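You operate a simulated robot arm through the tools that you are given. There is no shell and no other tool.

Carry out the task below with a simulated robot arm. There is one attempt and no reset: what you move stays moved.

TASK
Take the orange cap from the rear half of the long timber bench and put it on the upper shelf of the metals bench. Take the drink can labelled "Serenhota" from the rear half of the long timber bench and put it on top of the bundle of mixed paper there. Take the flat cardboard on the rear half of the long timber bench and put it away on the box side of the long table. Put the milk jug marked "Gamvelo" from the rear half of the long timber bench on the table top between the paper and the flat cards. Put the teal cap on the left end of the bundling bench. Switch the red brake lever on. Take the spool of string and put it on the box side of the long table. The order is free. Set down upright: drink can, milk jug, spool of string. The red brake lever goes to its stop.

The check looks at the end state, three seconds after you hand in, the way a careful person would. Anything else that was tipped, shoved, dropped, spilled or broken makes it a failure. Lids that push on must go on centred and level and be pressed home; caps that screw on are set level and turned clockwise until they are tight.

THE ROBOT
A 7-joint arm with a vacuum gripper on a trunk, on a base that drives. Base frame: it is fixed to the floor where the robot stands at the start and does not move with it; the origin is under the middle of the robot, x ahead of it, y to its left, z up; the surface under the hand at the start is at about z = 82. Units: cm, rad, N and s.
Its first joint turns from -2.601 to 2.601 rad. Places, roughly: box side of the long table [-280, 180, 80]; bundle of mixed paper (21x15x4 cm) [80, -60, 80]; drink can [75, -25, 75]; flat cardboard (22x16x1 cm) [80, -160, 80]; left end of the bundling bench [-250, -270, 70]; milk jug [75, -175, 100]; orange cap (3x3x2 cm) [80, 0, 80]; red brake lever [-270, 130, 100]; spool of string (6x6x7 cm) [-30, 590, 90]; table top between the paper and the flat cards (16 [-284, 132, 80]; teal cap (3x3x2 cm) [50, -440, 80]; upper shelf of the metals bench (113x16 cm) [74, 204, 126]. Payload 1.06 kg.
Tool frame: the origin (TCP) lies in the middle of the cups' lips, and z points out of the cups. The gripper has 1 cup of 2.4 cm across, covering 2.4 by 2.4 cm (tool x, y); the bellows give 0.8 cm. With the vacuum on, a cup seals on a smooth face that it is pressed against (1 to 4 N); it does not hold porous or soft things. The pull reaches 23 N.
Orientation is that of the tool frame in the base frame, as a unit quaternion [w, x, y, z]. With the cups facing straight down, the tool's x points along the base's -x, its y along +y and its z along -z.

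THE INTERFACE
- The arm moves only by the tool servo_tool. Its argument "commands" is a list of rows, each a list of 7 numbers: the shift along the tool's x, y, z in cm, then the turn, a rotation vector about the tool's x, y, z in rad, then the vacuum: 1 switches it on, 0 off. In form: [[dx, dy, dz, wx, wy, wz, valve], ...]. A call has 1 to 20 rows; each row is the pose to reach, as a shift and turn from the pose commanded when the call began, along the tool's axes at that moment. Rows are played at 5 a second. More than 5 cm and 0.15 rad between two rows, or a gripper value outside its range, and nothing of the call is played. A pose out of reach is approached as far as the arm can. The call stops where the force on the tool passes 40 N (or 10 N more than at its start, if that is more) or the arm is blocked; 0.2 s more then pass. The pull builds up within a second once a cup has sealed. Time passes only in rows, and 0.2 s behind the last, so rows that repeat a pose give it time. The reply holds the time, the measured pose of the TCP, the force on the tool along the base axes and the pull of the vacuum, in the units named above and with some noise, with the torque about the TCP (base axes, N m) and any sound that the robot's microphone picked up.
- Cameras (640 x 400 px; columns grow to the right, rows downward): "scene" is now at [3.16, 10.47, 150.57]; the picture's right is [-0.59, -0.81, 0.00], its down [-0.38, 0.28, -0.88] and it looks along [0.71, -0.52, -0.47] (base axes); focal length 289 px, centre (320, 200). "wrist" rides on the gripper at [7.8, 1.9, -9.6] in the tool frame; the picture's right is [-0.23, 0.97, 0.00], its down [-0.71, -0.17, -0.69] and it looks along [-0.67, -0.16, 0.73] (tool axes); focal length 243 px, centre (320, 200). There is no depth. A picture from a camera that has moved, and an enlarged one, comes with that camera's place and axes in the base frame and with its lens. The place of the scene camera against the robot may be out by one fixed shift of up to 1.8 cm in any direction.
- grab_frame(camera): a new picture of that camera. The clock stands still meanwhile.
- slide_trunk(by): slides the trunk up (or, below 0, down) by that many cm; the arm and the scene camera ride with it, the base frame stays. It gives what a move gives, with no picture.
- steer(legs): drives the robot by 1 to 6 legs, each [ahead, turn to the left] in cm and rad, along the robot's own axes; the way and the turn of a leg run together, so that a leg with both is an arc; at most 150 cm and 3.142 rad a leg. The arm and the cameras ride along, it lands a little off, and it stops where it bumps. It gives what a move gives.
- head_to(pan, tilt): turns the head with the scene camera to pan (to the left, within 2.705 rad either way) and tilt (down, from -0.506 to 1.204), counted from straight ahead of the robot. It gives what a move gives.
- close_up(camera, box): a new picture of the part [left, top, right, bottom] of that camera's present view, enlarged. The clock stands still meanwhile.
- hand_in(): hands the job in; it is judged then, once.

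Nothing tells you exact positions but the pictures and the camera data. Unless the task says otherwise, let go and move clear before handing in.

The tools are called after ">>>" as name(argument=value, ...) on one line, values as JSON. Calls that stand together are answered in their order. servo_tool: Moves the arm, as the interface text tells. Its arguments: {"type":"object","properties":{"commands":{"type":"array","items":{"type":"array","items":{"type":"number"}}}},"required":["commands"]} The other tools are called the same way: slide_trunk (by) slides the trunk up or down; steer (legs) drives the base; head_to (pan, tilt) turns the head that bears the scene camera; grab_frame (camera) takes a picture; close_up (camera, box) takes an enlarged picture of a part of a camera's view; hand_in () hands the job in.

At the start:

```text
clock: 0.0
tool_pos: [60.52, -49.81, 108.61]
tcp_rot: [0.0, 0.0, 1.0, 0.0]
wrist_force: [0.7, 0.1, 0.2]
moment: [0.03, 0.02, -0.03]
pull: 0.1
trunk travel left (down, up): [-55.0, 16.0]
robot x, y, heading: [-0.17, -0.2, -0.0]
head pan, tilt: [-0.634, 0.494]
```

scene: 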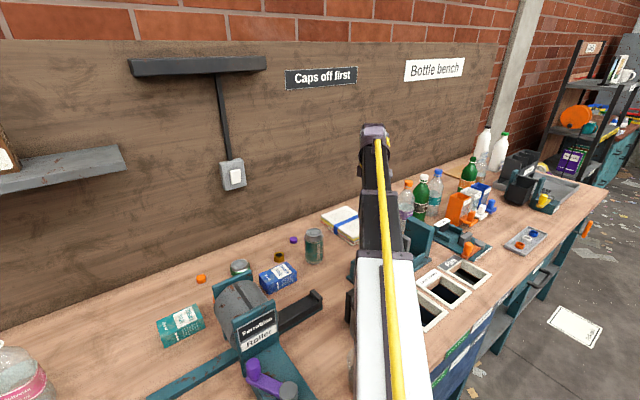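
wrist: 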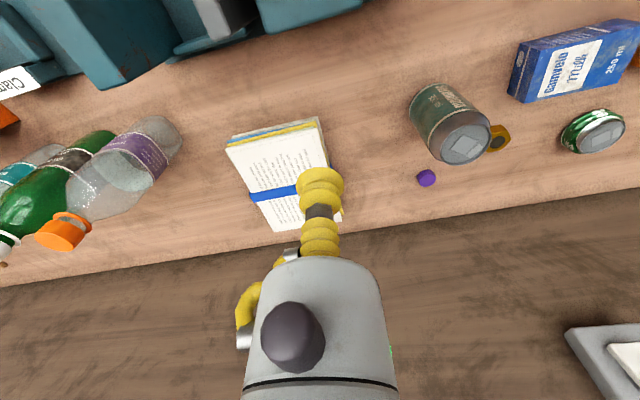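

I see the long timber bench with a roller, cans, a paper bundle, bottles and two white jugs at the far right. First I'll look closer at the items before moving anything.

>>> close_up(camera="scene", box=[140, 180, 380, 330])

>>> close_up(camera="scene", box=[380, 100, 620, 260])

>>> close_up(camera="wrist", box=[380, 20, 640, 200])

```text
2.67 times, centred on (260, 255) of scene
camera zoom: at [3.16, 10.47, 150.57], right [-0.59, -0.81, 0.0], down [-0.38, 0.28, -0.88], along [0.71, -0.52, -0.47], focal length 770 px, centre (480, 53)
```

zoom: 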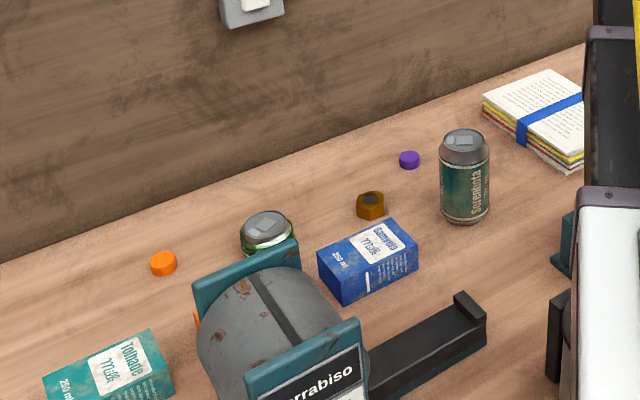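

```text
2.50 times, centred on (500, 180) of scene
camera zoom: at [3.16, 10.47, 150.57], right [-0.59, -0.81, 0.0], down [-0.38, 0.28, -0.88], along [0.71, -0.52, -0.47], focal length 722 px, centre (-130, 250)
```

zoom: 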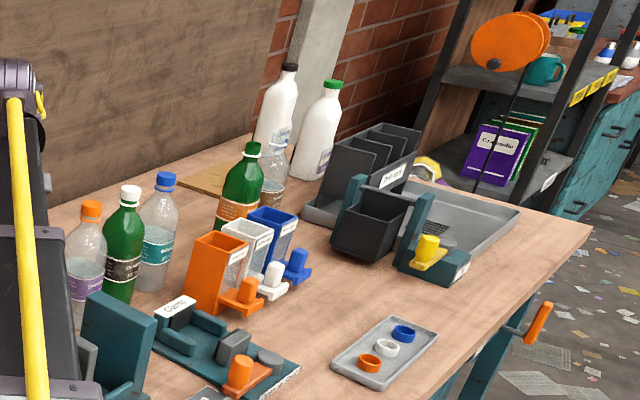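

```text
2.22 times, centred on (510, 110) of wrist
camera zoom: at [52.62, -47.97, 118.13], right [0.24, 0.97, 0.0], down [0.71, -0.17, 0.69], along [0.67, -0.16, -0.73], focal length 539 px, centre (-102, 400)
```

zoom: 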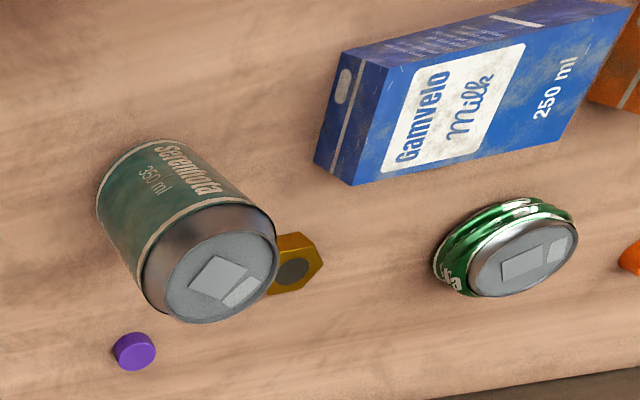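

The Serenhota can stands left of the paper bundle, the orange cap lies near the wall behind the roller, and two jugs stand far right. I'll look around with the head to map the room before acting.

>>> head_to(pan=0.9, tilt=0.4)

>>> grab_frame(camera="scene")

>>> head_to(pan=2.2, tilt=0.3)

>>> grab_frame(camera="scene")

>>> head_to(pan=-2.6, tilt=0.3)

>>> grab_frame(camera="scene")

>>> head_to(pan=-1.5, tilt=0.3)

>>> grab_frame(camera="scene")

```text
clock: 1.6
tool_pos: [60.44, -49.74, 108.66]
tcp_rot: [-0.001, 0.0, 1.0, 0.0]
wrist_force: [0.0, 0.1, 0.0]
moment: [-0.03, 0.0, 0.0]
pull: 0.1
trunk travel left (down, up): [-55.0, 16.0]
robot x, y, heading: [-0.21, -0.31, 0.005]
head pan, tilt: [0.901, 0.4]
```

```text
taken
camera scene: at [1.58, 23.12, 151.43], right [0.78, -0.62, 0.0], down [-0.24, -0.3, -0.92], along [0.57, 0.72, -0.39], focal length 289 px, centre (320, 200)
```

scene: 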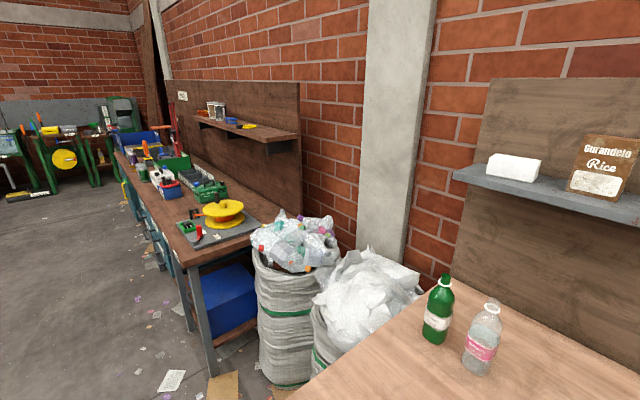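

```text
clock: 3.1
tool_pos: [60.4, -49.75, 108.63]
tcp_rot: [-0.001, 0.001, 1.0, -0.001]
wrist_force: [1.3, 0.0, -0.5]
moment: [0.0, -0.02, 0.0]
pull: 0.0
trunk travel left (down, up): [-55.0, 16.0]
robot x, y, heading: [0.04, 0.02, -0.004]
head pan, tilt: [2.201, 0.3]
```

```text
taken
camera scene: at [-9.67, 23.41, 152.36], right [0.81, 0.59, 0.0], down [0.17, -0.24, -0.96], along [-0.56, 0.77, -0.3], focal length 289 px, centre (320, 200)
```

scene: 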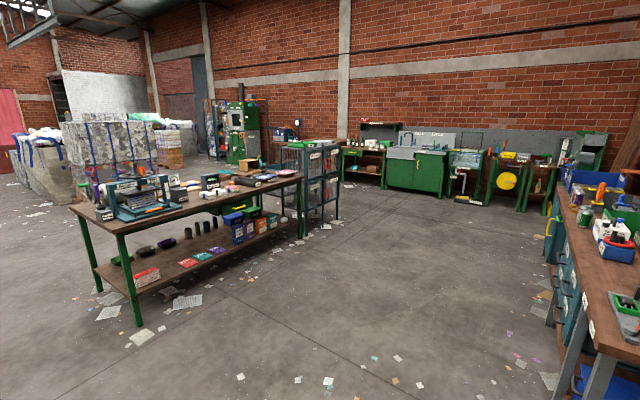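

```text
clock: 6.9
tool_pos: [60.39, -49.74, 108.63]
tcp_rot: [0.0, 0.0, 1.0, 0.0]
wrist_force: [0.1, -0.2, 0.3]
moment: [0.0, -0.02, 0.0]
pull: 0.0
trunk travel left (down, up): [-55.0, 16.0]
robot x, y, heading: [0.12, -0.04, 0.001]
head pan, tilt: [-2.601, 0.3]
```

```text
taken
camera scene: at [-12.18, 11.05, 152.36], right [-0.52, 0.86, 0.0], down [0.25, 0.15, -0.96], along [-0.82, -0.49, -0.3], focal length 289 px, centre (320, 200)
```

scene: 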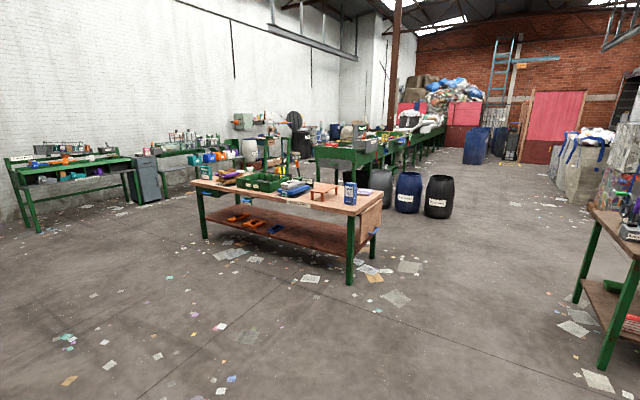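

```text
clock: 8.2
tool_pos: [60.44, -49.74, 108.64]
tcp_rot: [0.001, 0.001, 1.0, 0.0]
wrist_force: [-0.2, 0.5, -0.8]
moment: [0.01, 0.0, -0.02]
pull: 0.0
trunk travel left (down, up): [-55.0, 16.0]
robot x, y, heading: [0.07, -0.16, 0.0]
head pan, tilt: [-1.499, 0.3]
```

```text
taken
camera scene: at [-3.52, 6.55, 152.36], right [-1.0, -0.07, 0.0], down [-0.02, 0.29, -0.96], along [0.07, -0.95, -0.3], focal length 289 px, centre (320, 200)
```

scene: 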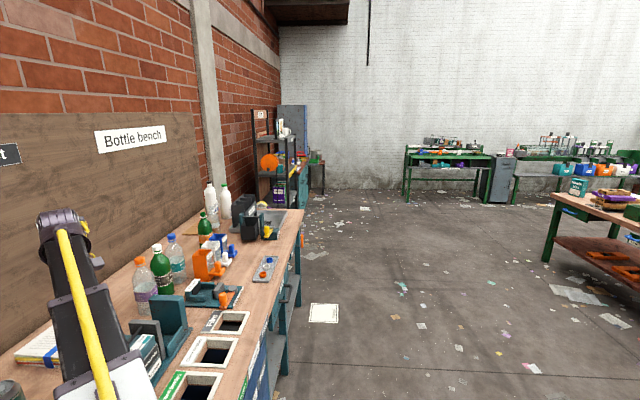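

The layout matches the listed places: the metals bench continues to the left, the long table is behind, the bundling bench behind right. I take the can's top to be near (69, -36, 94.5); I'll move the cup above it and look.

>>> servo_tool(commands=[[-2, 3, 0, 0, 0, 0, 0], [-4, 6, 0, 0, 0, 0, 0], [-6, 9, 0, 0, 0, 0, 0], [-8, 12, 0, 0, 0, 0, 0], [-8.5, 13.7, 0, 0, 0, 0, 0], [-8.5, 13.7, 0, 0, 0, 0, 0]])

>>> grab_frame(camera="wrist")

>>> head_to(pan=-0.4, tilt=0.6)

>>> grab_frame(camera="scene")

```text
clock: 9.6
tool_pos: [68.91, -35.93, 108.47]
tcp_rot: [0.0, 0.001, 1.0, -0.001]
wrist_force: [0.3, 0.2, 1.1]
moment: [0.0, 0.01, -0.02]
pull: 0.0
trunk travel left (down, up): [-55.0, 16.0]
robot x, y, heading: [0.16, -0.12, 0.005]
head pan, tilt: [-1.499, 0.3]
```

```text
taken
camera wrist: at [61.08, -34.1, 118.11], right [0.24, 0.97, 0.0], down [0.71, -0.17, 0.69], along [0.67, -0.16, -0.73], focal length 243 px, centre (320, 200)
```

wrist: 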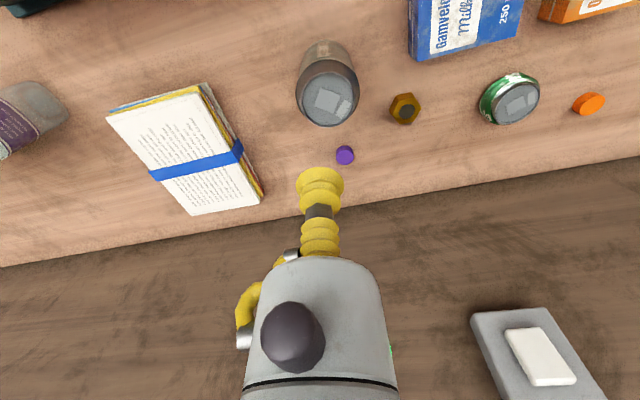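

```text
clock: 10.9
tool_pos: [68.92, -35.83, 108.54]
tcp_rot: [0.0, 0.001, 1.0, 0.0]
wrist_force: [-0.6, 0.4, 0.3]
moment: [-0.01, -0.02, 0.01]
pull: 0.1
trunk travel left (down, up): [-55.0, 16.0]
robot x, y, heading: [-0.23, 0.59, 0.002]
head pan, tilt: [-0.4, 0.6]
```

```text
taken
camera scene: at [3.96, 12.42, 149.61], right [-0.39, -0.92, 0.0], down [-0.52, 0.22, -0.83], along [0.76, -0.32, -0.56], focal length 289 px, centre (320, 200)
```

scene: 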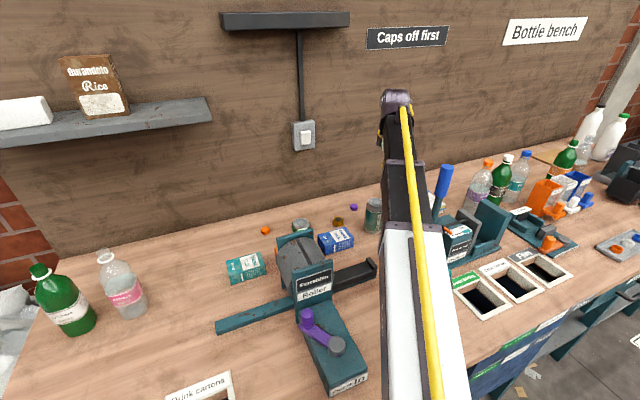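

The cup is nearly above the can; triangulated top centre about (69.6, -35.5, 94). I'll zoom in on the lid and other objects.

>>> close_up(camera="wrist", box=[280, 30, 376, 130])

>>> close_up(camera="wrist", box=[90, 60, 290, 230])

>>> close_up(camera="scene", box=[470, 90, 640, 220])

>>> close_up(camera="scene", box=[190, 190, 400, 330])

```text
4.00 times, centred on (328, 80) of wrist
camera zoom: at [61.08, -34.13, 118.11], right [0.24, 0.97, 0.0], down [0.71, -0.17, 0.69], along [0.67, -0.16, -0.73], focal length 970 px, centre (288, 680)
```

zoom: 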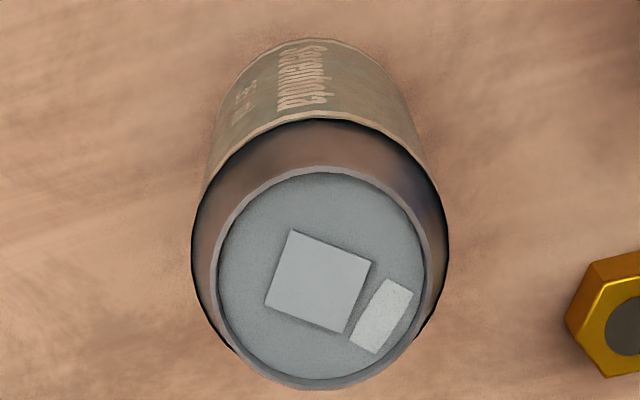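

```text
2.35 times, centred on (190, 145) of wrist
camera zoom: at [61.08, -34.13, 118.11], right [0.24, 0.97, 0.0], down [0.71, -0.17, 0.69], along [0.67, -0.16, -0.73], focal length 571 px, centre (626, 329)
```

zoom: 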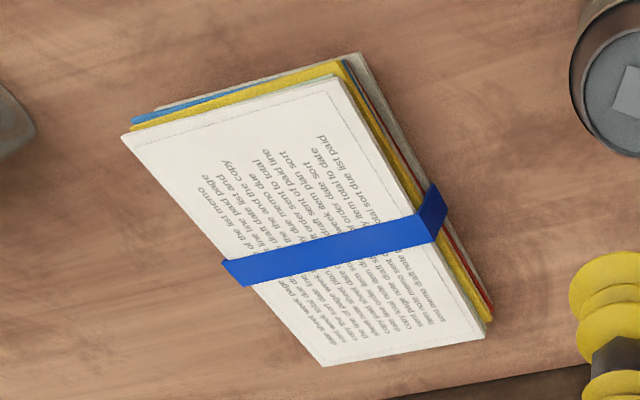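

```text
3.08 times, centred on (555, 155) of scene
camera zoom: at [3.96, 12.42, 149.61], right [-0.39, -0.92, 0.0], down [-0.52, 0.22, -0.83], along [0.76, -0.32, -0.56], focal length 888 px, centre (-403, 338)
```

zoom: 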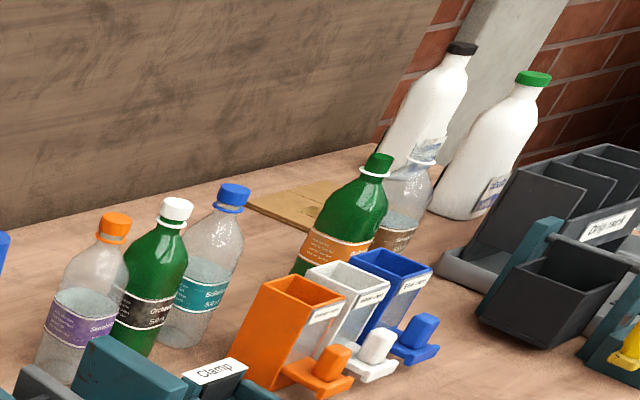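

```text
2.86 times, centred on (295, 260) of scene
camera zoom: at [3.96, 12.42, 149.61], right [-0.39, -0.92, 0.0], down [-0.52, 0.22, -0.83], along [0.76, -0.32, -0.56], focal length 825 px, centre (391, 29)
```

zoom: 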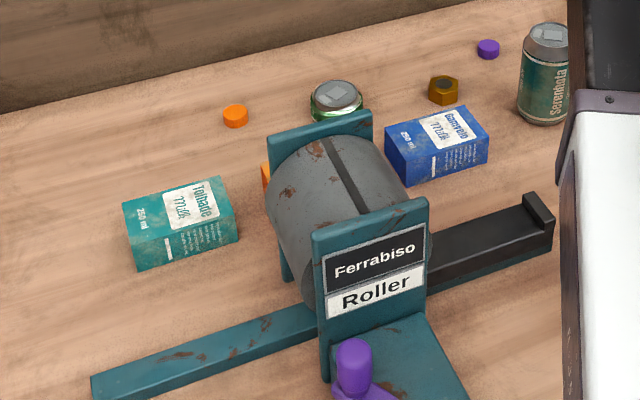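

The lid has a raised tab in its middle, centre near (70.2, -35.55, 93.9). I'll line up over it, go down to 2 cm above and check.

>>> servo_tool(commands=[[-1.3, 0.3, 3, 0, 0, 0, 0], [-1.3, 0.3, 6, 0, 0, 0, 0], [-1.3, 0.3, 9, 0, 0, 0, 0], [-1.3, 0.3, 12, 0, 0, 0, 0], [-1.3, 0.3, 12, 0, 0, 0, 0]])

>>> grab_frame(camera="wrist")

>>> close_up(camera="wrist", box=[260, 100, 380, 220])

```text
clock: 12.2
tool_pos: [70.15, -35.84, 96.32]
tcp_rot: [0.0, 0.001, 1.0, 0.0]
wrist_force: [-0.1, 1.0, -0.1]
moment: [0.02, -0.03, 0.02]
pull: 0.1
trunk travel left (down, up): [-55.0, 16.0]
robot x, y, heading: [0.23, 0.06, -0.0]
head pan, tilt: [-0.4, 0.6]
```

```text
taken
camera wrist: at [62.29, -34.07, 105.92], right [0.24, 0.97, 0.0], down [0.71, -0.17, 0.69], along [0.67, -0.16, -0.73], focal length 243 px, centre (320, 200)
```

wrist: 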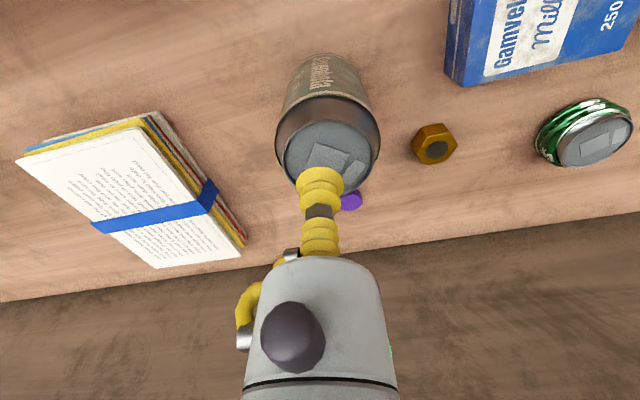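

```text
3.33 times, centred on (320, 160) of wrist
camera zoom: at [62.29, -34.07, 105.92], right [0.24, 0.97, 0.0], down [0.71, -0.17, 0.69], along [0.67, -0.16, -0.73], focal length 809 px, centre (320, 333)
```

zoom: 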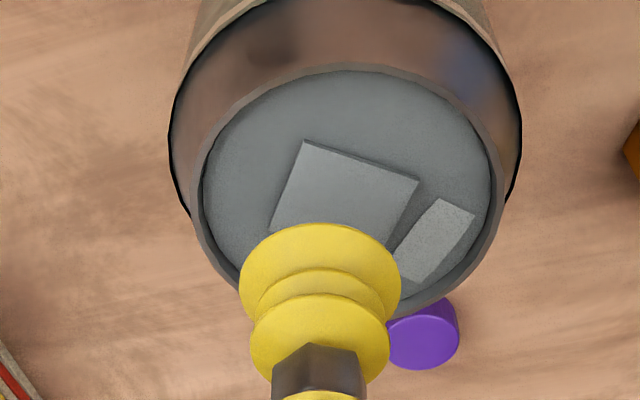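

Centre error is only about 0.35 cm in y. I'll shift and press down gently with the vacuum on.

>>> servo_tool(commands=[[0.0, 0.35, 1.5, 0, 0, 0, 1], [0.0, 0.35, 2.0, 0, 0, 0, 1], [0.0, 0.35, 2.3, 0, 0, 0, 1], [0.0, 0.35, 2.5, 0, 0, 0, 1], [0.0, 0.35, 2.5, 0, 0, 0, 1]])

```text
clock: 13.3
tool_pos: [70.21, -35.48, 94.11]
tcp_rot: [0.0, 0.001, 1.0, -0.001]
wrist_force: [0.4, 0.3, 2.6]
moment: [-0.01, 0.01, 0.03]
pull: 22.2
trunk travel left (down, up): [-55.0, 16.0]
robot x, y, heading: [0.13, -0.14, 0.002]
head pan, tilt: [-0.4, 0.6]
```

Sealed with a 22 N pull. I'll lift the can 8 cm and carry it over the near half of the paper bundle (bundle spans about x 68–89, y -66 to -52, strap at x≈78.5), aiming for (72.8, -59).

>>> servo_tool(commands=[[0, 0, -1, 0, 0, 0, 1], [0, 0, -3, 0, 0, 0, 1], [0, 0, -5.5, 0, 0, 0, 1], [0, 0, -8, 0, 0, 0, 1], [0, -1, -8, 0, 0, 0, 1], [-0.3, -3, -8, 0, 0, 0, 1], [-0.6, -5.5, -8, 0, 0, 0, 1], [-0.9, -8, -8, 0, 0, 0, 1], [-1.2, -10.5, -8, 0, 0, 0, 1], [-1.5, -13, -8, 0, 0, 0, 1], [-1.8, -15.5, -8, 0, 0, 0, 1], [-2.1, -18, -8, 0, 0, 0, 1], [-2.4, -20.5, -8, 0, 0, 0, 1], [-2.6, -22.5, -8, 0, 0, 0, 1], [-2.6, -23.5, -8, 0, 0, 0, 1], [-2.6, -23.5, -8, 0, 0, 0, 1]])

>>> grab_frame(camera="wrist")

>>> grab_frame(camera="scene")

```text
clock: 16.8
tool_pos: [72.82, -58.97, 101.97]
tcp_rot: [0.0, 0.0, 1.0, 0.0]
wrist_force: [-0.3, -0.8, 0.8]
moment: [-0.02, -0.02, 0.02]
pull: 23.4
trunk travel left (down, up): [-55.0, 16.0]
robot x, y, heading: [0.12, 0.15, 0.001]
head pan, tilt: [-0.4, 0.6]
```

```text
taken
camera wrist: at [65.0, -57.23, 111.48], right [0.24, 0.97, 0.0], down [0.71, -0.17, 0.69], along [0.67, -0.16, -0.73], focal length 243 px, centre (320, 200)
```

wrist: 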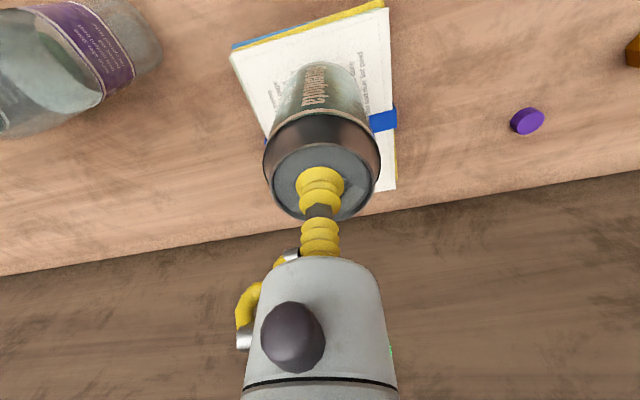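

```text
taken
camera scene: at [3.98, 12.46, 149.61], right [-0.39, -0.92, 0.0], down [-0.52, 0.22, -0.83], along [0.76, -0.32, -0.56], focal length 289 px, centre (320, 200)
```

scene: 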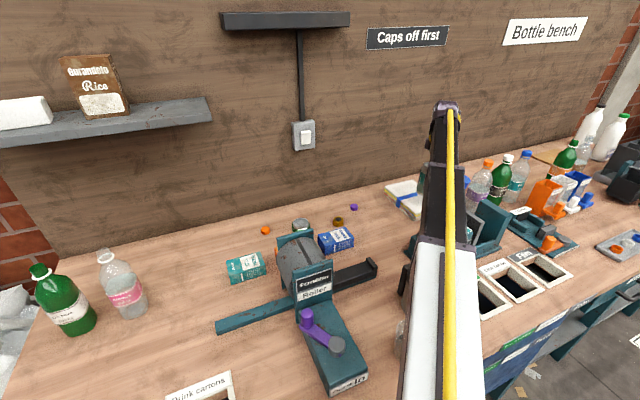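

The can hangs upright above the near half of the bundle. Now I lower it carefully.

>>> servo_tool(commands=[[0, 0, 1, 0, 0, 0, 1], [0, 0, 2, 0, 0, 0, 1], [0, 0, 3, 0, 0, 0, 1], [0, 0, 3.4, 0, 0, 0, 1], [0, 0, 3.4, 0, 0, 0, 1]])

>>> close_up(camera="wrist", box=[200, 0, 440, 220])

```text
clock: 17.9
tool_pos: [73.06, -58.71, 98.73]
tcp_rot: [0.0, 0.0, 1.0, -0.001]
wrist_force: [-0.2, -0.6, 0.0]
moment: [-0.01, 0.01, -0.03]
pull: 22.8
trunk travel left (down, up): [-55.0, 16.0]
robot x, y, heading: [0.49, -0.05, 0.001]
head pan, tilt: [-0.4, 0.6]
```

```text
1.82 times, centred on (320, 110) of wrist
camera zoom: at [65.19, -57.03, 108.16], right [0.24, 0.97, 0.0], down [0.71, -0.17, 0.69], along [0.67, -0.16, -0.73], focal length 441 px, centre (320, 364)
```

zoom: 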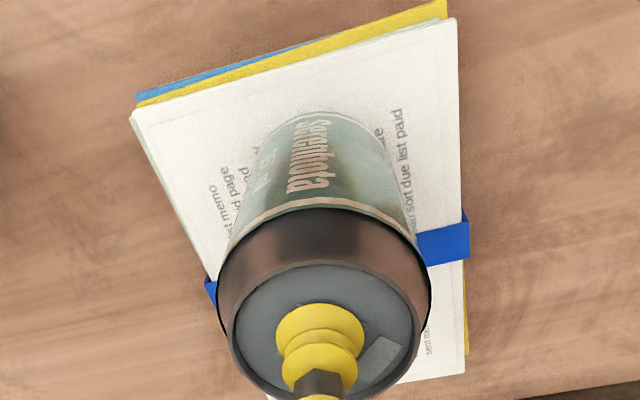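

Still a small gap. I continue down in small steps.

>>> servo_tool(commands=[[0, 0, 0.2, 0, 0, 0, 1], [0, 0, 0.4, 0, 0, 0, 1], [0, 0, 0.4, 0, 0, 0, 1]])

```text
clock: 18.8
tool_pos: [72.78, -58.8, 98.31]
tcp_rot: [0.0, 0.0, 1.0, 0.0]
wrist_force: [0.7, -0.3, -0.9]
moment: [0.02, -0.03, 0.0]
pull: 23.0
trunk travel left (down, up): [-55.0, 16.0]
robot x, y, heading: [0.12, -0.26, -0.003]
head pan, tilt: [-0.4, 0.6]
```

>>> servo_tool(commands=[[0, 0, 0.2, 0, 0, 0, 1], [0, 0, 0.3, 0, 0, 0, 1], [0, 0, 0.3, 0, 0, 0, 1]])

```text
clock: 19.6
tool_pos: [72.86, -58.76, 98.1]
tcp_rot: [0.0, 0.001, 1.0, 0.0]
wrist_force: [1.0, -1.5, 6.0]
moment: [-0.03, -0.03, 0.01]
pull: 23.0
trunk travel left (down, up): [-55.0, 16.0]
robot x, y, heading: [0.13, -0.12, 0.001]
head pan, tilt: [-0.4, 0.6]
```

Contact (6 N). I release the vacuum and lift away slowly.

>>> servo_tool(commands=[[0, 0, -0.1, 0, 0, 0, 0], [0, 0, -0.1, 0, 0, 0, 0], [0, 0, -0.1, 0, 0, 0, 0], [0, 0, -0.1, 0, 0, 0, 0], [0, 0, -0.5, 0, 0, 0, 0], [0, 0, -1.0, 0, 0, 0, 0], [0, 0, -2, 0, 0, 0, 0], [0, 0, -4, 0, 0, 0, 0], [0, 0, -8, 0, 0, 0, 0], [0, 0, -10, 0, 0, 0, 0]])

>>> grab_frame(camera="wrist")

```text
clock: 21.8
tool_pos: [72.95, -58.93, 108.03]
tcp_rot: [0.0, 0.001, 1.0, 0.0]
wrist_force: [-0.2, 0.9, -0.6]
moment: [0.04, 0.02, -0.01]
pull: 0.0
trunk travel left (down, up): [-55.0, 16.0]
robot x, y, heading: [0.09, 0.19, 0.006]
head pan, tilt: [-0.4, 0.6]
```

```text
taken
camera wrist: at [65.09, -57.11, 117.53], right [0.24, 0.97, 0.0], down [0.71, -0.17, 0.69], along [0.67, -0.16, -0.73], focal length 243 px, centre (320, 200)
```

wrist: 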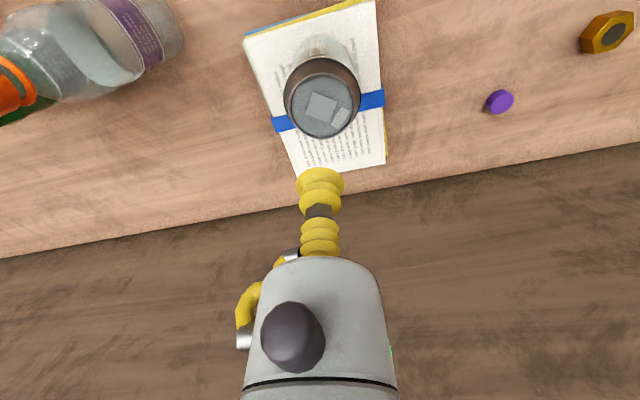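

The can stands on the bundle. Next the orange cap, which I take to be near (83, -0.6, 83); I'll move over it.

>>> servo_tool(commands=[[0, 2, 0, 0, 0, 0, 0], [0, 5, 0, 0, 0, 0, 0], [0, 9, 0, 0, 0, 0, 0], [0, 13, 0, 0, 0, 0, 0], [0, 17, 0, 0, 0, 0, 0], [-1, 21, 0, 0, 0, 0, 0], [-2, 25, 0, 0, 0, 0, 0], [-3, 29, 0, 0, 0, 0, 0], [-4, 33, 0, 0, 0, 0, 0], [-5, 37, 0, 0, 0, 0, 0], [-6, 41, 0, 0, 0, 0, 0], [-7, 45, 0, 0, 0, 0, 0], [-7, 49, 0, 0, 0, 0, 0], [-7, 53, 0, 0, 0, 0, 0], [-7, 56, 0, 0, 0, 0, 0], [-7, 58.3, 0, 0, 0, 0, 0], [-7, 58.3, 0, 0, 0, 0, 0]])

>>> grab_frame(camera="wrist")

>>> grab_frame(camera="scene")

```text
clock: 25.4
tool_pos: [79.93, -0.39, 107.97]
tcp_rot: [0.0, 0.001, 1.0, 0.0]
wrist_force: [-0.5, -0.2, 0.1]
moment: [0.0, 0.02, 0.07]
pull: 0.0
trunk travel left (down, up): [-55.0, 16.0]
robot x, y, heading: [-0.07, 0.16, 0.001]
head pan, tilt: [-0.4, 0.6]
```

```text
taken
camera wrist: at [72.11, 1.31, 117.51], right [0.24, 0.97, 0.0], down [0.71, -0.17, 0.69], along [0.67, -0.16, -0.73], focal length 243 px, centre (320, 200)
```

wrist: 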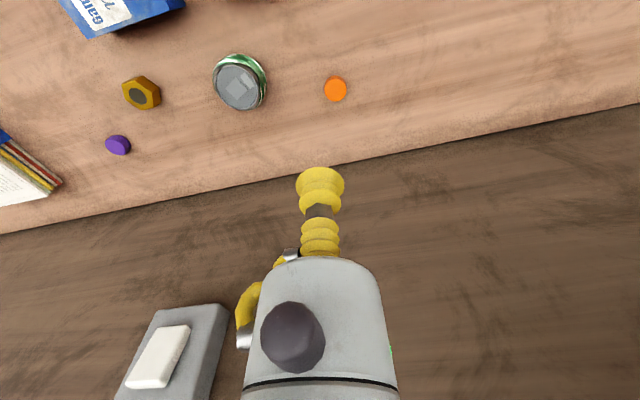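

```text
taken
camera scene: at [3.97, 12.46, 149.61], right [-0.39, -0.92, 0.0], down [-0.52, 0.22, -0.83], along [0.76, -0.32, -0.56], focal length 289 px, centre (320, 200)
```

scene: 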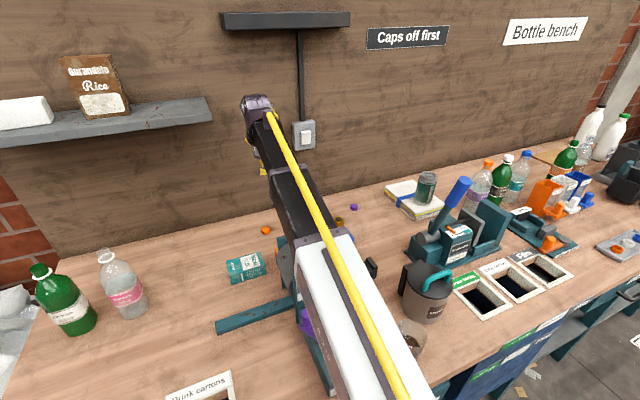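

The orange cap is at about (83.5, 0.6). I'll zoom in on it and then go down above it.

>>> close_up(camera="wrist", box=[295, 47, 375, 127])

>>> servo_tool(commands=[[-1, 0.5, 3, 0, 0, 0, 0], [-2, 0.9, 7, 0, 0, 0, 0], [-3.5, 0.9, 11, 0, 0, 0, 0], [-3.5, 0.9, 15, 0, 0, 0, 0], [-3.5, 0.9, 19, 0, 0, 0, 0], [-3.5, 0.9, 19, 0, 0, 0, 0]])

>>> grab_frame(camera="wrist")

```text
5.00 times, centred on (335, 87) of wrist
camera zoom: at [72.11, 1.31, 117.51], right [0.24, 0.97, 0.0], down [0.71, -0.17, 0.69], along [0.67, -0.16, -0.73], focal length 1213 px, centre (245, 765)
```

zoom: 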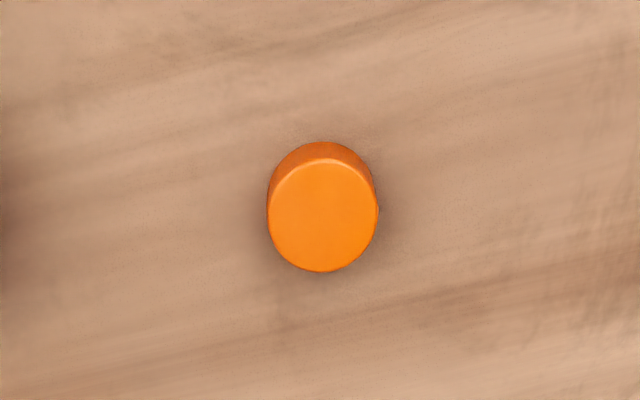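

```text
clock: 26.8
tool_pos: [83.22, 0.56, 89.15]
tcp_rot: [0.0, 0.0, 1.0, 0.0]
wrist_force: [-0.1, 0.3, -0.4]
moment: [0.01, -0.01, -0.01]
pull: 0.1
trunk travel left (down, up): [-55.0, 16.0]
robot x, y, heading: [0.08, -0.11, 0.003]
head pan, tilt: [-0.4, 0.6]
```

```text
taken
camera wrist: at [75.46, 2.33, 98.63], right [0.24, 0.97, 0.0], down [0.71, -0.17, 0.69], along [0.67, -0.16, -0.73], focal length 243 px, centre (320, 200)
```

wrist: 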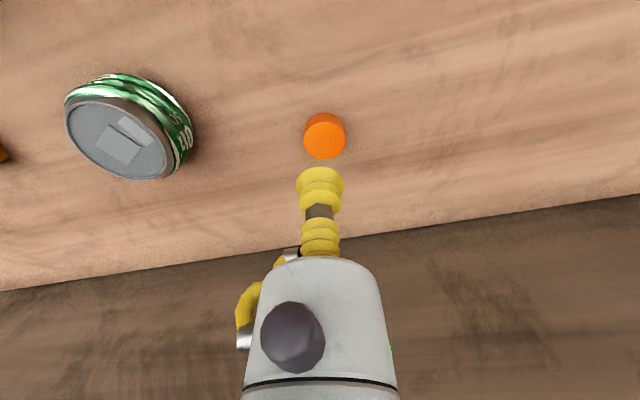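

Cap top centre about (83.75, 0.7, 83.3). I'll align and come closer for a final check.

>>> servo_tool(commands=[[-0.5, 0.14, 1.5, 0, 0, 0, 0], [-0.5, 0.14, 3.5, 0, 0, 0, 0], [-0.5, 0.14, 3.9, 0, 0, 0, 0], [-0.5, 0.14, 3.9, 0, 0, 0, 0]])

>>> close_up(camera="wrist", box=[260, 120, 380, 240])

```text
clock: 27.8
tool_pos: [83.83, 0.44, 85.22]
tcp_rot: [0.0, 0.001, 1.0, 0.0]
wrist_force: [-0.1, -0.3, -0.4]
moment: [-0.03, -0.01, 0.02]
pull: 0.1
trunk travel left (down, up): [-55.0, 16.0]
robot x, y, heading: [-0.07, 0.09, 0.005]
head pan, tilt: [-0.4, 0.6]
```

```text
3.33 times, centred on (320, 180) of wrist
camera zoom: at [75.94, 2.24, 94.79], right [0.24, 0.97, 0.0], down [0.71, -0.17, 0.69], along [0.67, -0.16, -0.73], focal length 809 px, centre (320, 267)
```

zoom: 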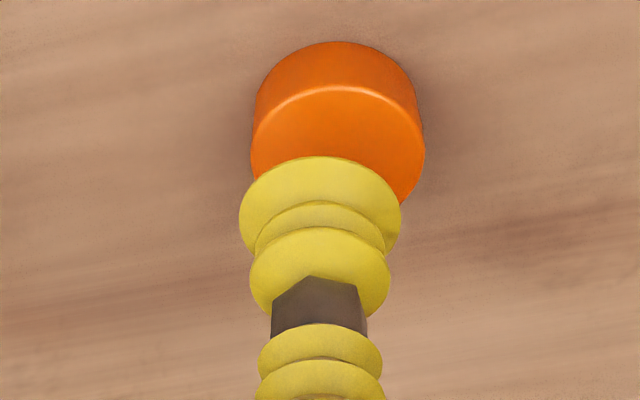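

I need about 0.3 cm more in y. I'll shift, switch the vacuum on and press down.

>>> servo_tool(commands=[[-0.05, 0.3, 0.8, 0, 0, 0, 1], [-0.05, 0.3, 1.4, 0, 0, 0, 1], [-0.05, 0.3, 1.8, 0, 0, 0, 1], [-0.05, 0.3, 2.0, 0, 0, 0, 1], [-0.05, 0.3, 2.0, 0, 0, 0, 1]])

```text
clock: 28.9
tool_pos: [84.11, 0.63, 84.97]
tcp_rot: [0.009, 0.002, 1.0, 0.0]
wrist_force: [0.5, 0.8, 0.1]
moment: [0.0, -0.03, 0.01]
pull: 0.1
trunk travel left (down, up): [-55.0, 16.0]
robot x, y, heading: [0.15, -0.02, -0.004]
head pan, tilt: [-0.4, 0.6]
```

The arm did not get lower, with no force felt; that looks like a reach limit (or the arm touching something). I'll look before doing anything else.

>>> grab_frame(camera="scene")

>>> grab_frame(camera="wrist")

```text
taken
camera scene: at [3.51, 12.23, 149.99], right [-0.39, -0.92, 0.0], down [-0.52, 0.22, -0.83], along [0.76, -0.32, -0.56], focal length 289 px, centre (320, 200)
```

scene: 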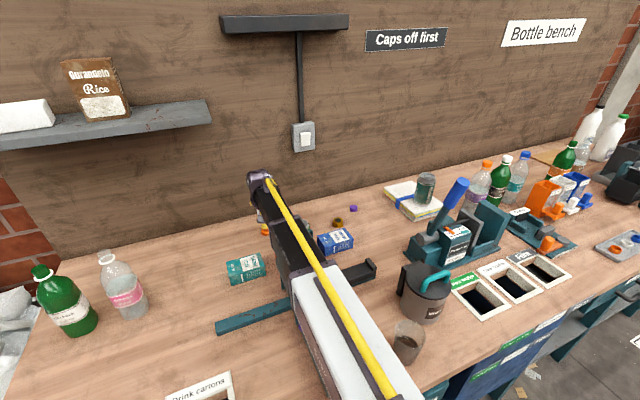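

```text
taken
camera wrist: at [76.22, 2.39, 94.29], right [0.24, 0.97, 0.01], down [0.7, -0.17, 0.7], along [0.68, -0.16, -0.72], focal length 243 px, centre (320, 200)
```

wrist: 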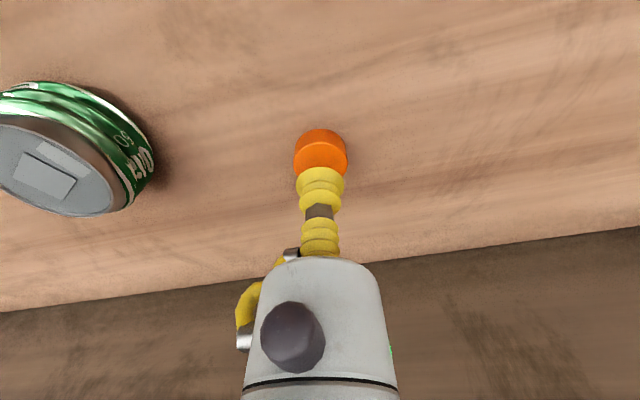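

The scene camera shifted slightly, so the forearm is probably pressing on the roller machine beneath it. I'll back up straight away and check the roller.

>>> servo_tool(commands=[[0, 0, -2, 0, 0, 0, 0], [0, 0, -4, 0, 0, 0, 0], [0, 0, -8, 0, 0, 0, 0], [0, 0, -12, 0, 0, 0, 0], [0, 0, -16, 0, 0, 0, 0], [0, 0, -20, 0, 0, 0, 0], [0, 0, -24, 0, 0, 0, 0], [0, 0, -24, 0, 0, 0, 0]])

>>> grab_frame(camera="scene")

>>> grab_frame(camera="wrist")

```text
clock: 30.8
tool_pos: [83.7, 0.88, 107.53]
tcp_rot: [0.0, 0.0, 1.0, 0.0]
wrist_force: [-0.1, 0.1, 0.5]
moment: [0.01, -0.01, 0.0]
pull: 0.0
trunk travel left (down, up): [-55.0, 16.0]
robot x, y, heading: [-0.18, -0.02, 0.001]
head pan, tilt: [-0.4, 0.6]
```

```text
taken
camera scene: at [3.95, 12.43, 149.61], right [-0.39, -0.92, 0.0], down [-0.52, 0.22, -0.83], along [0.76, -0.32, -0.56], focal length 289 px, centre (320, 200)
```

scene: 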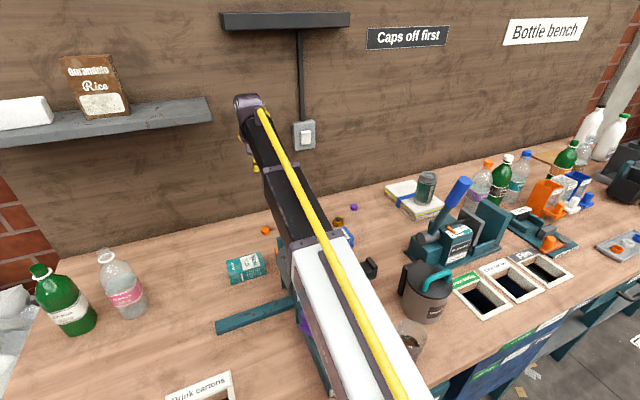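

```text
taken
camera wrist: at [75.98, 2.66, 117.0], right [0.24, 0.97, 0.0], down [0.71, -0.17, 0.68], along [0.67, -0.16, -0.73], focal length 243 px, centre (320, 200)
```

wrist: 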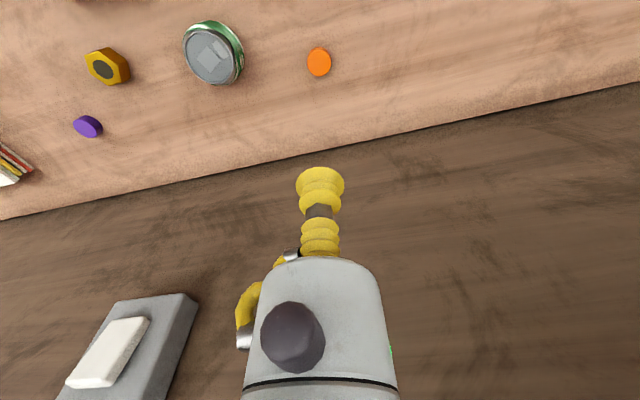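

The roller and the rest look unmoved. I'll raise the trunk so the forearm comes down more steeply and clears the roller.

>>> slide_trunk(by=15)

>>> grab_frame(camera="scene")

```text
clock: 32.5
tool_pos: [83.83, 0.9, 122.57]
tcp_rot: [0.0, 0.001, 1.0, 0.0]
wrist_force: [0.1, 0.3, -0.6]
moment: [0.05, 0.0, 0.0]
pull: 0.1
trunk travel left (down, up): [-70.0, 1.0]
robot x, y, heading: [-0.54, -0.03, 0.001]
head pan, tilt: [-0.4, 0.6]
```

```text
taken
camera scene: at [3.98, 12.43, 164.6], right [-0.39, -0.92, 0.0], down [-0.52, 0.22, -0.83], along [0.76, -0.32, -0.56], focal length 289 px, centre (320, 200)
```

scene: 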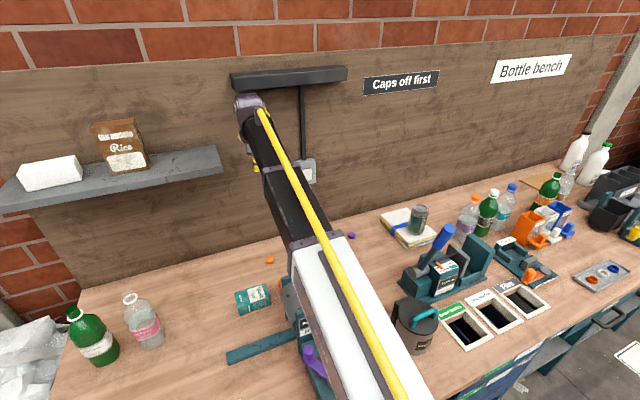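

I'll descend in stages with the raised trunk and watch that the arm clears the roller.

>>> servo_tool(commands=[[0, 0, 4, 0, 0, 0, 0], [0, 0, 8, 0, 0, 0, 0], [0, 0, 12, 0, 0, 0, 0], [0, 0, 16, 0, 0, 0, 0], [0, 0, 20, 0, 0, 0, 0], [0, 0, 24, 0, 0, 0, 0], [0, 0, 28, 0, 0, 0, 0], [0, 0, 30, 0, 0, 0, 0], [0, 0, 30, 0, 0, 0, 0]])

>>> grab_frame(camera="scene")

```text
clock: 34.5
tool_pos: [83.97, 0.78, 92.23]
tcp_rot: [0.0, 0.001, 1.0, 0.0]
wrist_force: [-0.3, 0.0, 0.2]
moment: [0.0, 0.0, -0.04]
pull: 0.1
trunk travel left (down, up): [-70.0, 1.0]
robot x, y, heading: [0.17, 0.07, 0.002]
head pan, tilt: [-0.4, 0.6]
```

```text
taken
camera scene: at [3.97, 12.42, 164.61], right [-0.39, -0.92, 0.0], down [-0.52, 0.22, -0.83], along [0.76, -0.32, -0.56], focal length 289 px, centre (320, 200)
```

scene: 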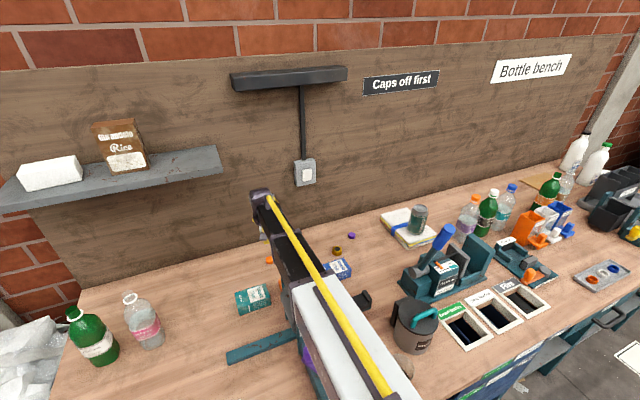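

No contact yet. I continue down to 86 and check again.

>>> servo_tool(commands=[[0.2, -0.1, 2, 0, 0, 0, 0], [0.2, -0.1, 4, 0, 0, 0, 0], [0.2, -0.1, 6, 0, 0, 0, 0], [0.2, -0.1, 6.8, 0, 0, 0, 0], [0.2, -0.1, 6.8, 0, 0, 0, 0]])

>>> close_up(camera="wrist", box=[260, 120, 380, 240])

>>> close_up(camera="scene", box=[220, 170, 420, 400])

```text
clock: 35.7
tool_pos: [83.55, 0.83, 85.59]
tcp_rot: [0.0, 0.0, 1.0, 0.0]
wrist_force: [0.4, 0.3, -0.5]
moment: [-0.01, -0.01, 0.02]
pull: 0.1
trunk travel left (down, up): [-70.0, 1.0]
robot x, y, heading: [0.08, 0.14, -0.001]
head pan, tilt: [-0.4, 0.6]
```

```text
3.33 times, centred on (320, 180) of wrist
camera zoom: at [75.77, 2.54, 95.19], right [0.24, 0.97, 0.0], down [0.71, -0.17, 0.69], along [0.67, -0.16, -0.73], focal length 809 px, centre (320, 267)
```

zoom: 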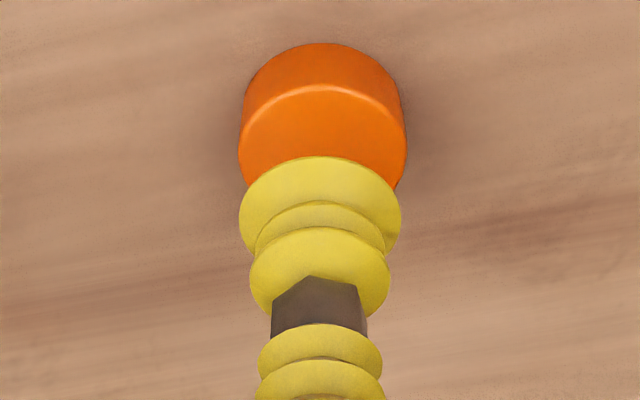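

```text
1.74 times, centred on (320, 285) of scene
camera zoom: at [3.97, 12.43, 164.61], right [-0.39, -0.92, 0.0], down [-0.52, 0.22, -0.83], along [0.76, -0.32, -0.56], focal length 502 px, centre (320, 52)
```

zoom: 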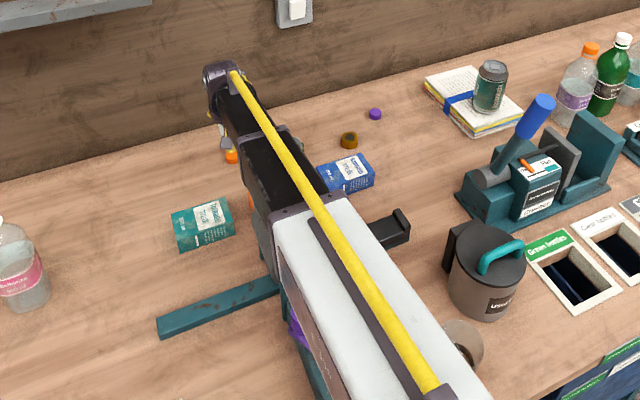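

Arm is clear and the cup is aligned except about 0.25 cm in x. I'll press down with vacuum on.

>>> servo_tool(commands=[[-0.25, 0.0, 0.8, 0, 0, 0, 1], [-0.25, 0.0, 1.4, 0, 0, 0, 1], [-0.25, 0.0, 1.8, 0, 0, 0, 1], [-0.25, 0.0, 2.1, 0, 0, 0, 1], [-0.25, 0.0, 2.1, 0, 0, 0, 1]])

```text
clock: 36.9
tool_pos: [83.89, 0.75, 83.57]
tcp_rot: [0.0, 0.001, 1.0, -0.001]
wrist_force: [0.2, -0.2, -1.0]
moment: [0.0, -0.01, 0.02]
pull: 23.0
trunk travel left (down, up): [-70.0, 1.0]
robot x, y, heading: [-0.04, 0.13, -0.003]
head pan, tilt: [-0.4, 0.6]
```

The cap is held (23 N). I'll lift it, retract the arm over the robot's front, then back off and drive to the metals bench.

>>> servo_tool(commands=[[0, 0, -1, 0, 0, 0, 1], [0, 0, -4, 0, 0, 0, 1], [0, 0, -8, 0, 0, 0, 1], [0, 0, -12, 0, 0, 0, 1], [0, 0, -16, 0, 0, 0, 1], [0, 0, -20, 0, 0, 0, 1], [0, 0, -24, 0, 0, 0, 1], [0, 0, -28, 0, 0, 0, 1], [0, 0, -32, 0, 0, 0, 1], [2, 0, -36, 0, 0, 0, 1], [6, 0, -40, 0, 0, 0, 1], [10, 0, -42, 0, 0, 0, 1], [14, 0, -44, 0, 0, 0, 1], [18, 0, -44, 0, 0, 0, 1], [21, 0, -44, 0, 0, 0, 1], [21, 0, -44, 0, 0, 0, 1]])

>>> grab_frame(camera="wrist")

>>> grab_frame(camera="scene")

```text
refused: row 11 steps farther than a row can; nothing moved
```

```text
taken
camera wrist: at [76.07, 2.56, 93.12], right [0.24, 0.97, 0.0], down [0.71, -0.17, 0.69], along [0.67, -0.16, -0.73], focal length 243 px, centre (320, 200)
```

wrist: 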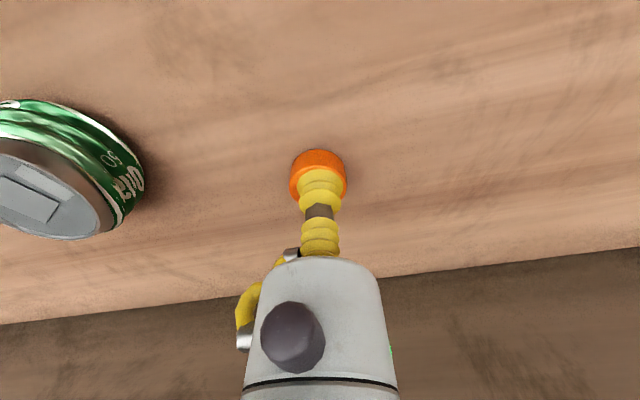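

```text
taken
camera scene: at [3.96, 12.43, 164.61], right [-0.39, -0.92, 0.0], down [-0.52, 0.22, -0.83], along [0.76, -0.32, -0.56], focal length 289 px, centre (320, 200)
```

scene: 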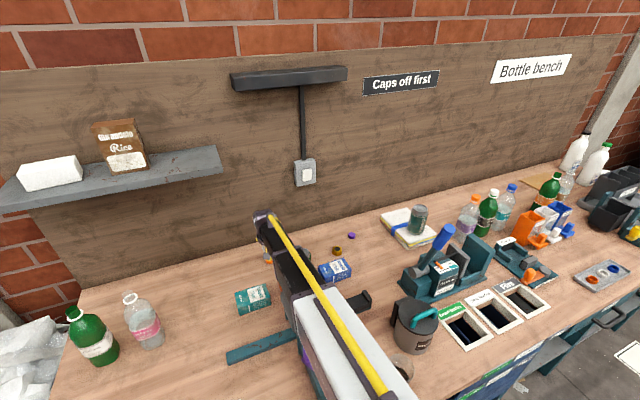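

One step was too long; I'll repeat the lift with smaller steps, the cap being held firmly.

>>> servo_tool(commands=[[0, 0, -1, 0, 0, 0, 1], [0, 0, -4, 0, 0, 0, 1], [0, 0, -8, 0, 0, 0, 1], [0, 0, -12, 0, 0, 0, 1], [0, 0, -16, 0, 0, 0, 1], [0, 0, -20, 0, 0, 0, 1], [0, 0, -24, 0, 0, 0, 1], [0, 0, -28, 0, 0, 0, 1], [0, 0, -32, 0, 0, 0, 1], [2, 0, -35, 0, 0, 0, 1], [5, 0, -38, 0, 0, 0, 1], [8, 0, -41, 0, 0, 0, 1], [12, 0, -43, 0, 0, 0, 1], [16, 0, -44, 0, 0, 0, 1], [20, 0, -44, 0, 0, 0, 1], [22, 0, -44, 0, 0, 0, 1], [22, 0, -44, 0, 0, 0, 1]])

>>> grab_frame(camera="wrist")

>>> grab_frame(camera="scene")

```text
clock: 40.2
tool_pos: [63.11, 0.87, 127.48]
tcp_rot: [0.005, 0.001, 1.0, 0.0]
wrist_force: [7.0, 0.2, -12.6]
moment: [-0.16, -0.33, -0.08]
pull: 23.2
trunk travel left (down, up): [-70.0, 1.0]
robot x, y, heading: [-0.17, -0.2, 0.004]
head pan, tilt: [-0.4, 0.6]
stopped in row 16: the force on the tool passed its limit at 48 N (the readings are from after the stop); the commanded pose is now the measured one
```

```text
taken
camera wrist: at [55.29, 2.67, 136.96], right [0.24, 0.97, 0.0], down [0.7, -0.17, 0.69], along [0.67, -0.16, -0.72], focal length 243 px, centre (320, 200)
```

wrist: 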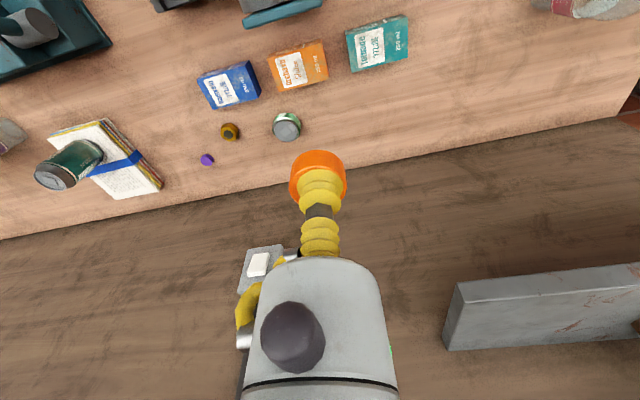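

```text
taken
camera scene: at [4.02, 12.43, 164.61], right [-0.39, -0.92, 0.0], down [-0.52, 0.22, -0.82], along [0.76, -0.32, -0.57], focal length 289 px, centre (320, 200)
```

scene: 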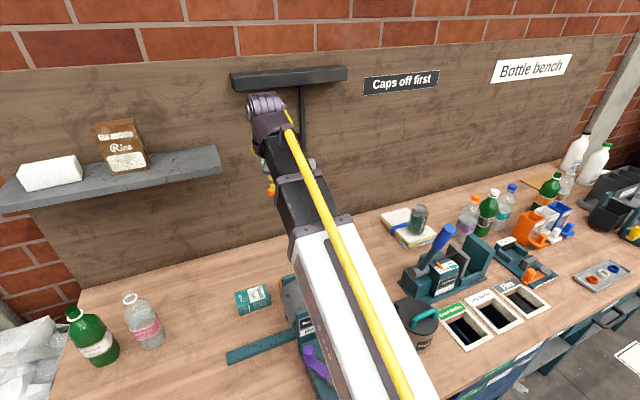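

The force limit tripped while retracting high, probably the hand folding against its own arm. I'll ease back outward and down a little.

>>> servo_tool(commands=[[-2, 0, 1, 0, 0, 0, 1], [-4, 0, 2, 0, 0, 0, 1], [-6, 0, 4, 0, 0, 0, 1], [-6, 0, 4, 0, 0, 0, 1]])

>>> close_up(camera="wrist", box=[260, 120, 380, 240])

>>> grab_frame(camera="scene")

```text
clock: 41.2
tool_pos: [69.1, 0.71, 123.6]
tcp_rot: [0.003, 0.001, 1.0, -0.001]
wrist_force: [-0.1, 0.7, -0.7]
moment: [-0.01, 0.04, -0.01]
pull: 22.7
trunk travel left (down, up): [-70.0, 1.0]
robot x, y, heading: [-0.14, -0.5, 0.001]
head pan, tilt: [-0.4, 0.6]
```

```text
3.33 times, centred on (320, 180) of wrist
camera zoom: at [61.29, 2.45, 133.09], right [0.24, 0.97, 0.0], down [0.7, -0.17, 0.69], along [0.67, -0.16, -0.72], focal length 809 px, centre (320, 267)
```

zoom: 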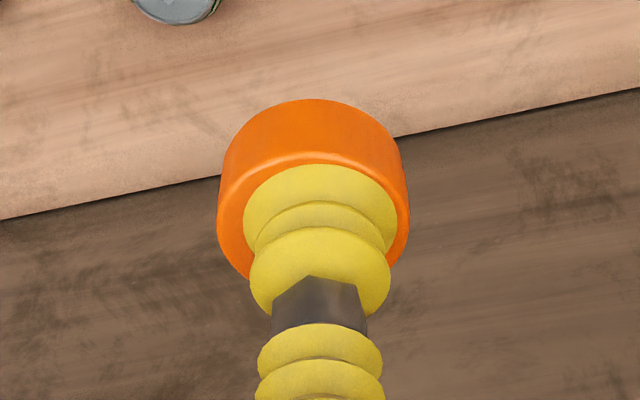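

```text
taken
camera scene: at [3.98, 12.43, 164.61], right [-0.39, -0.92, 0.0], down [-0.52, 0.22, -0.83], along [0.76, -0.32, -0.56], focal length 289 px, centre (320, 200)
```

scene: 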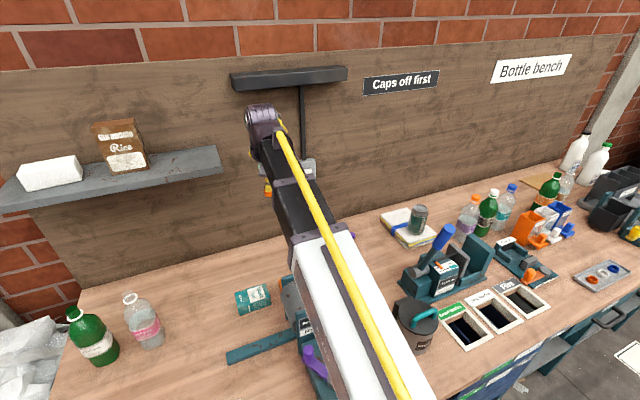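

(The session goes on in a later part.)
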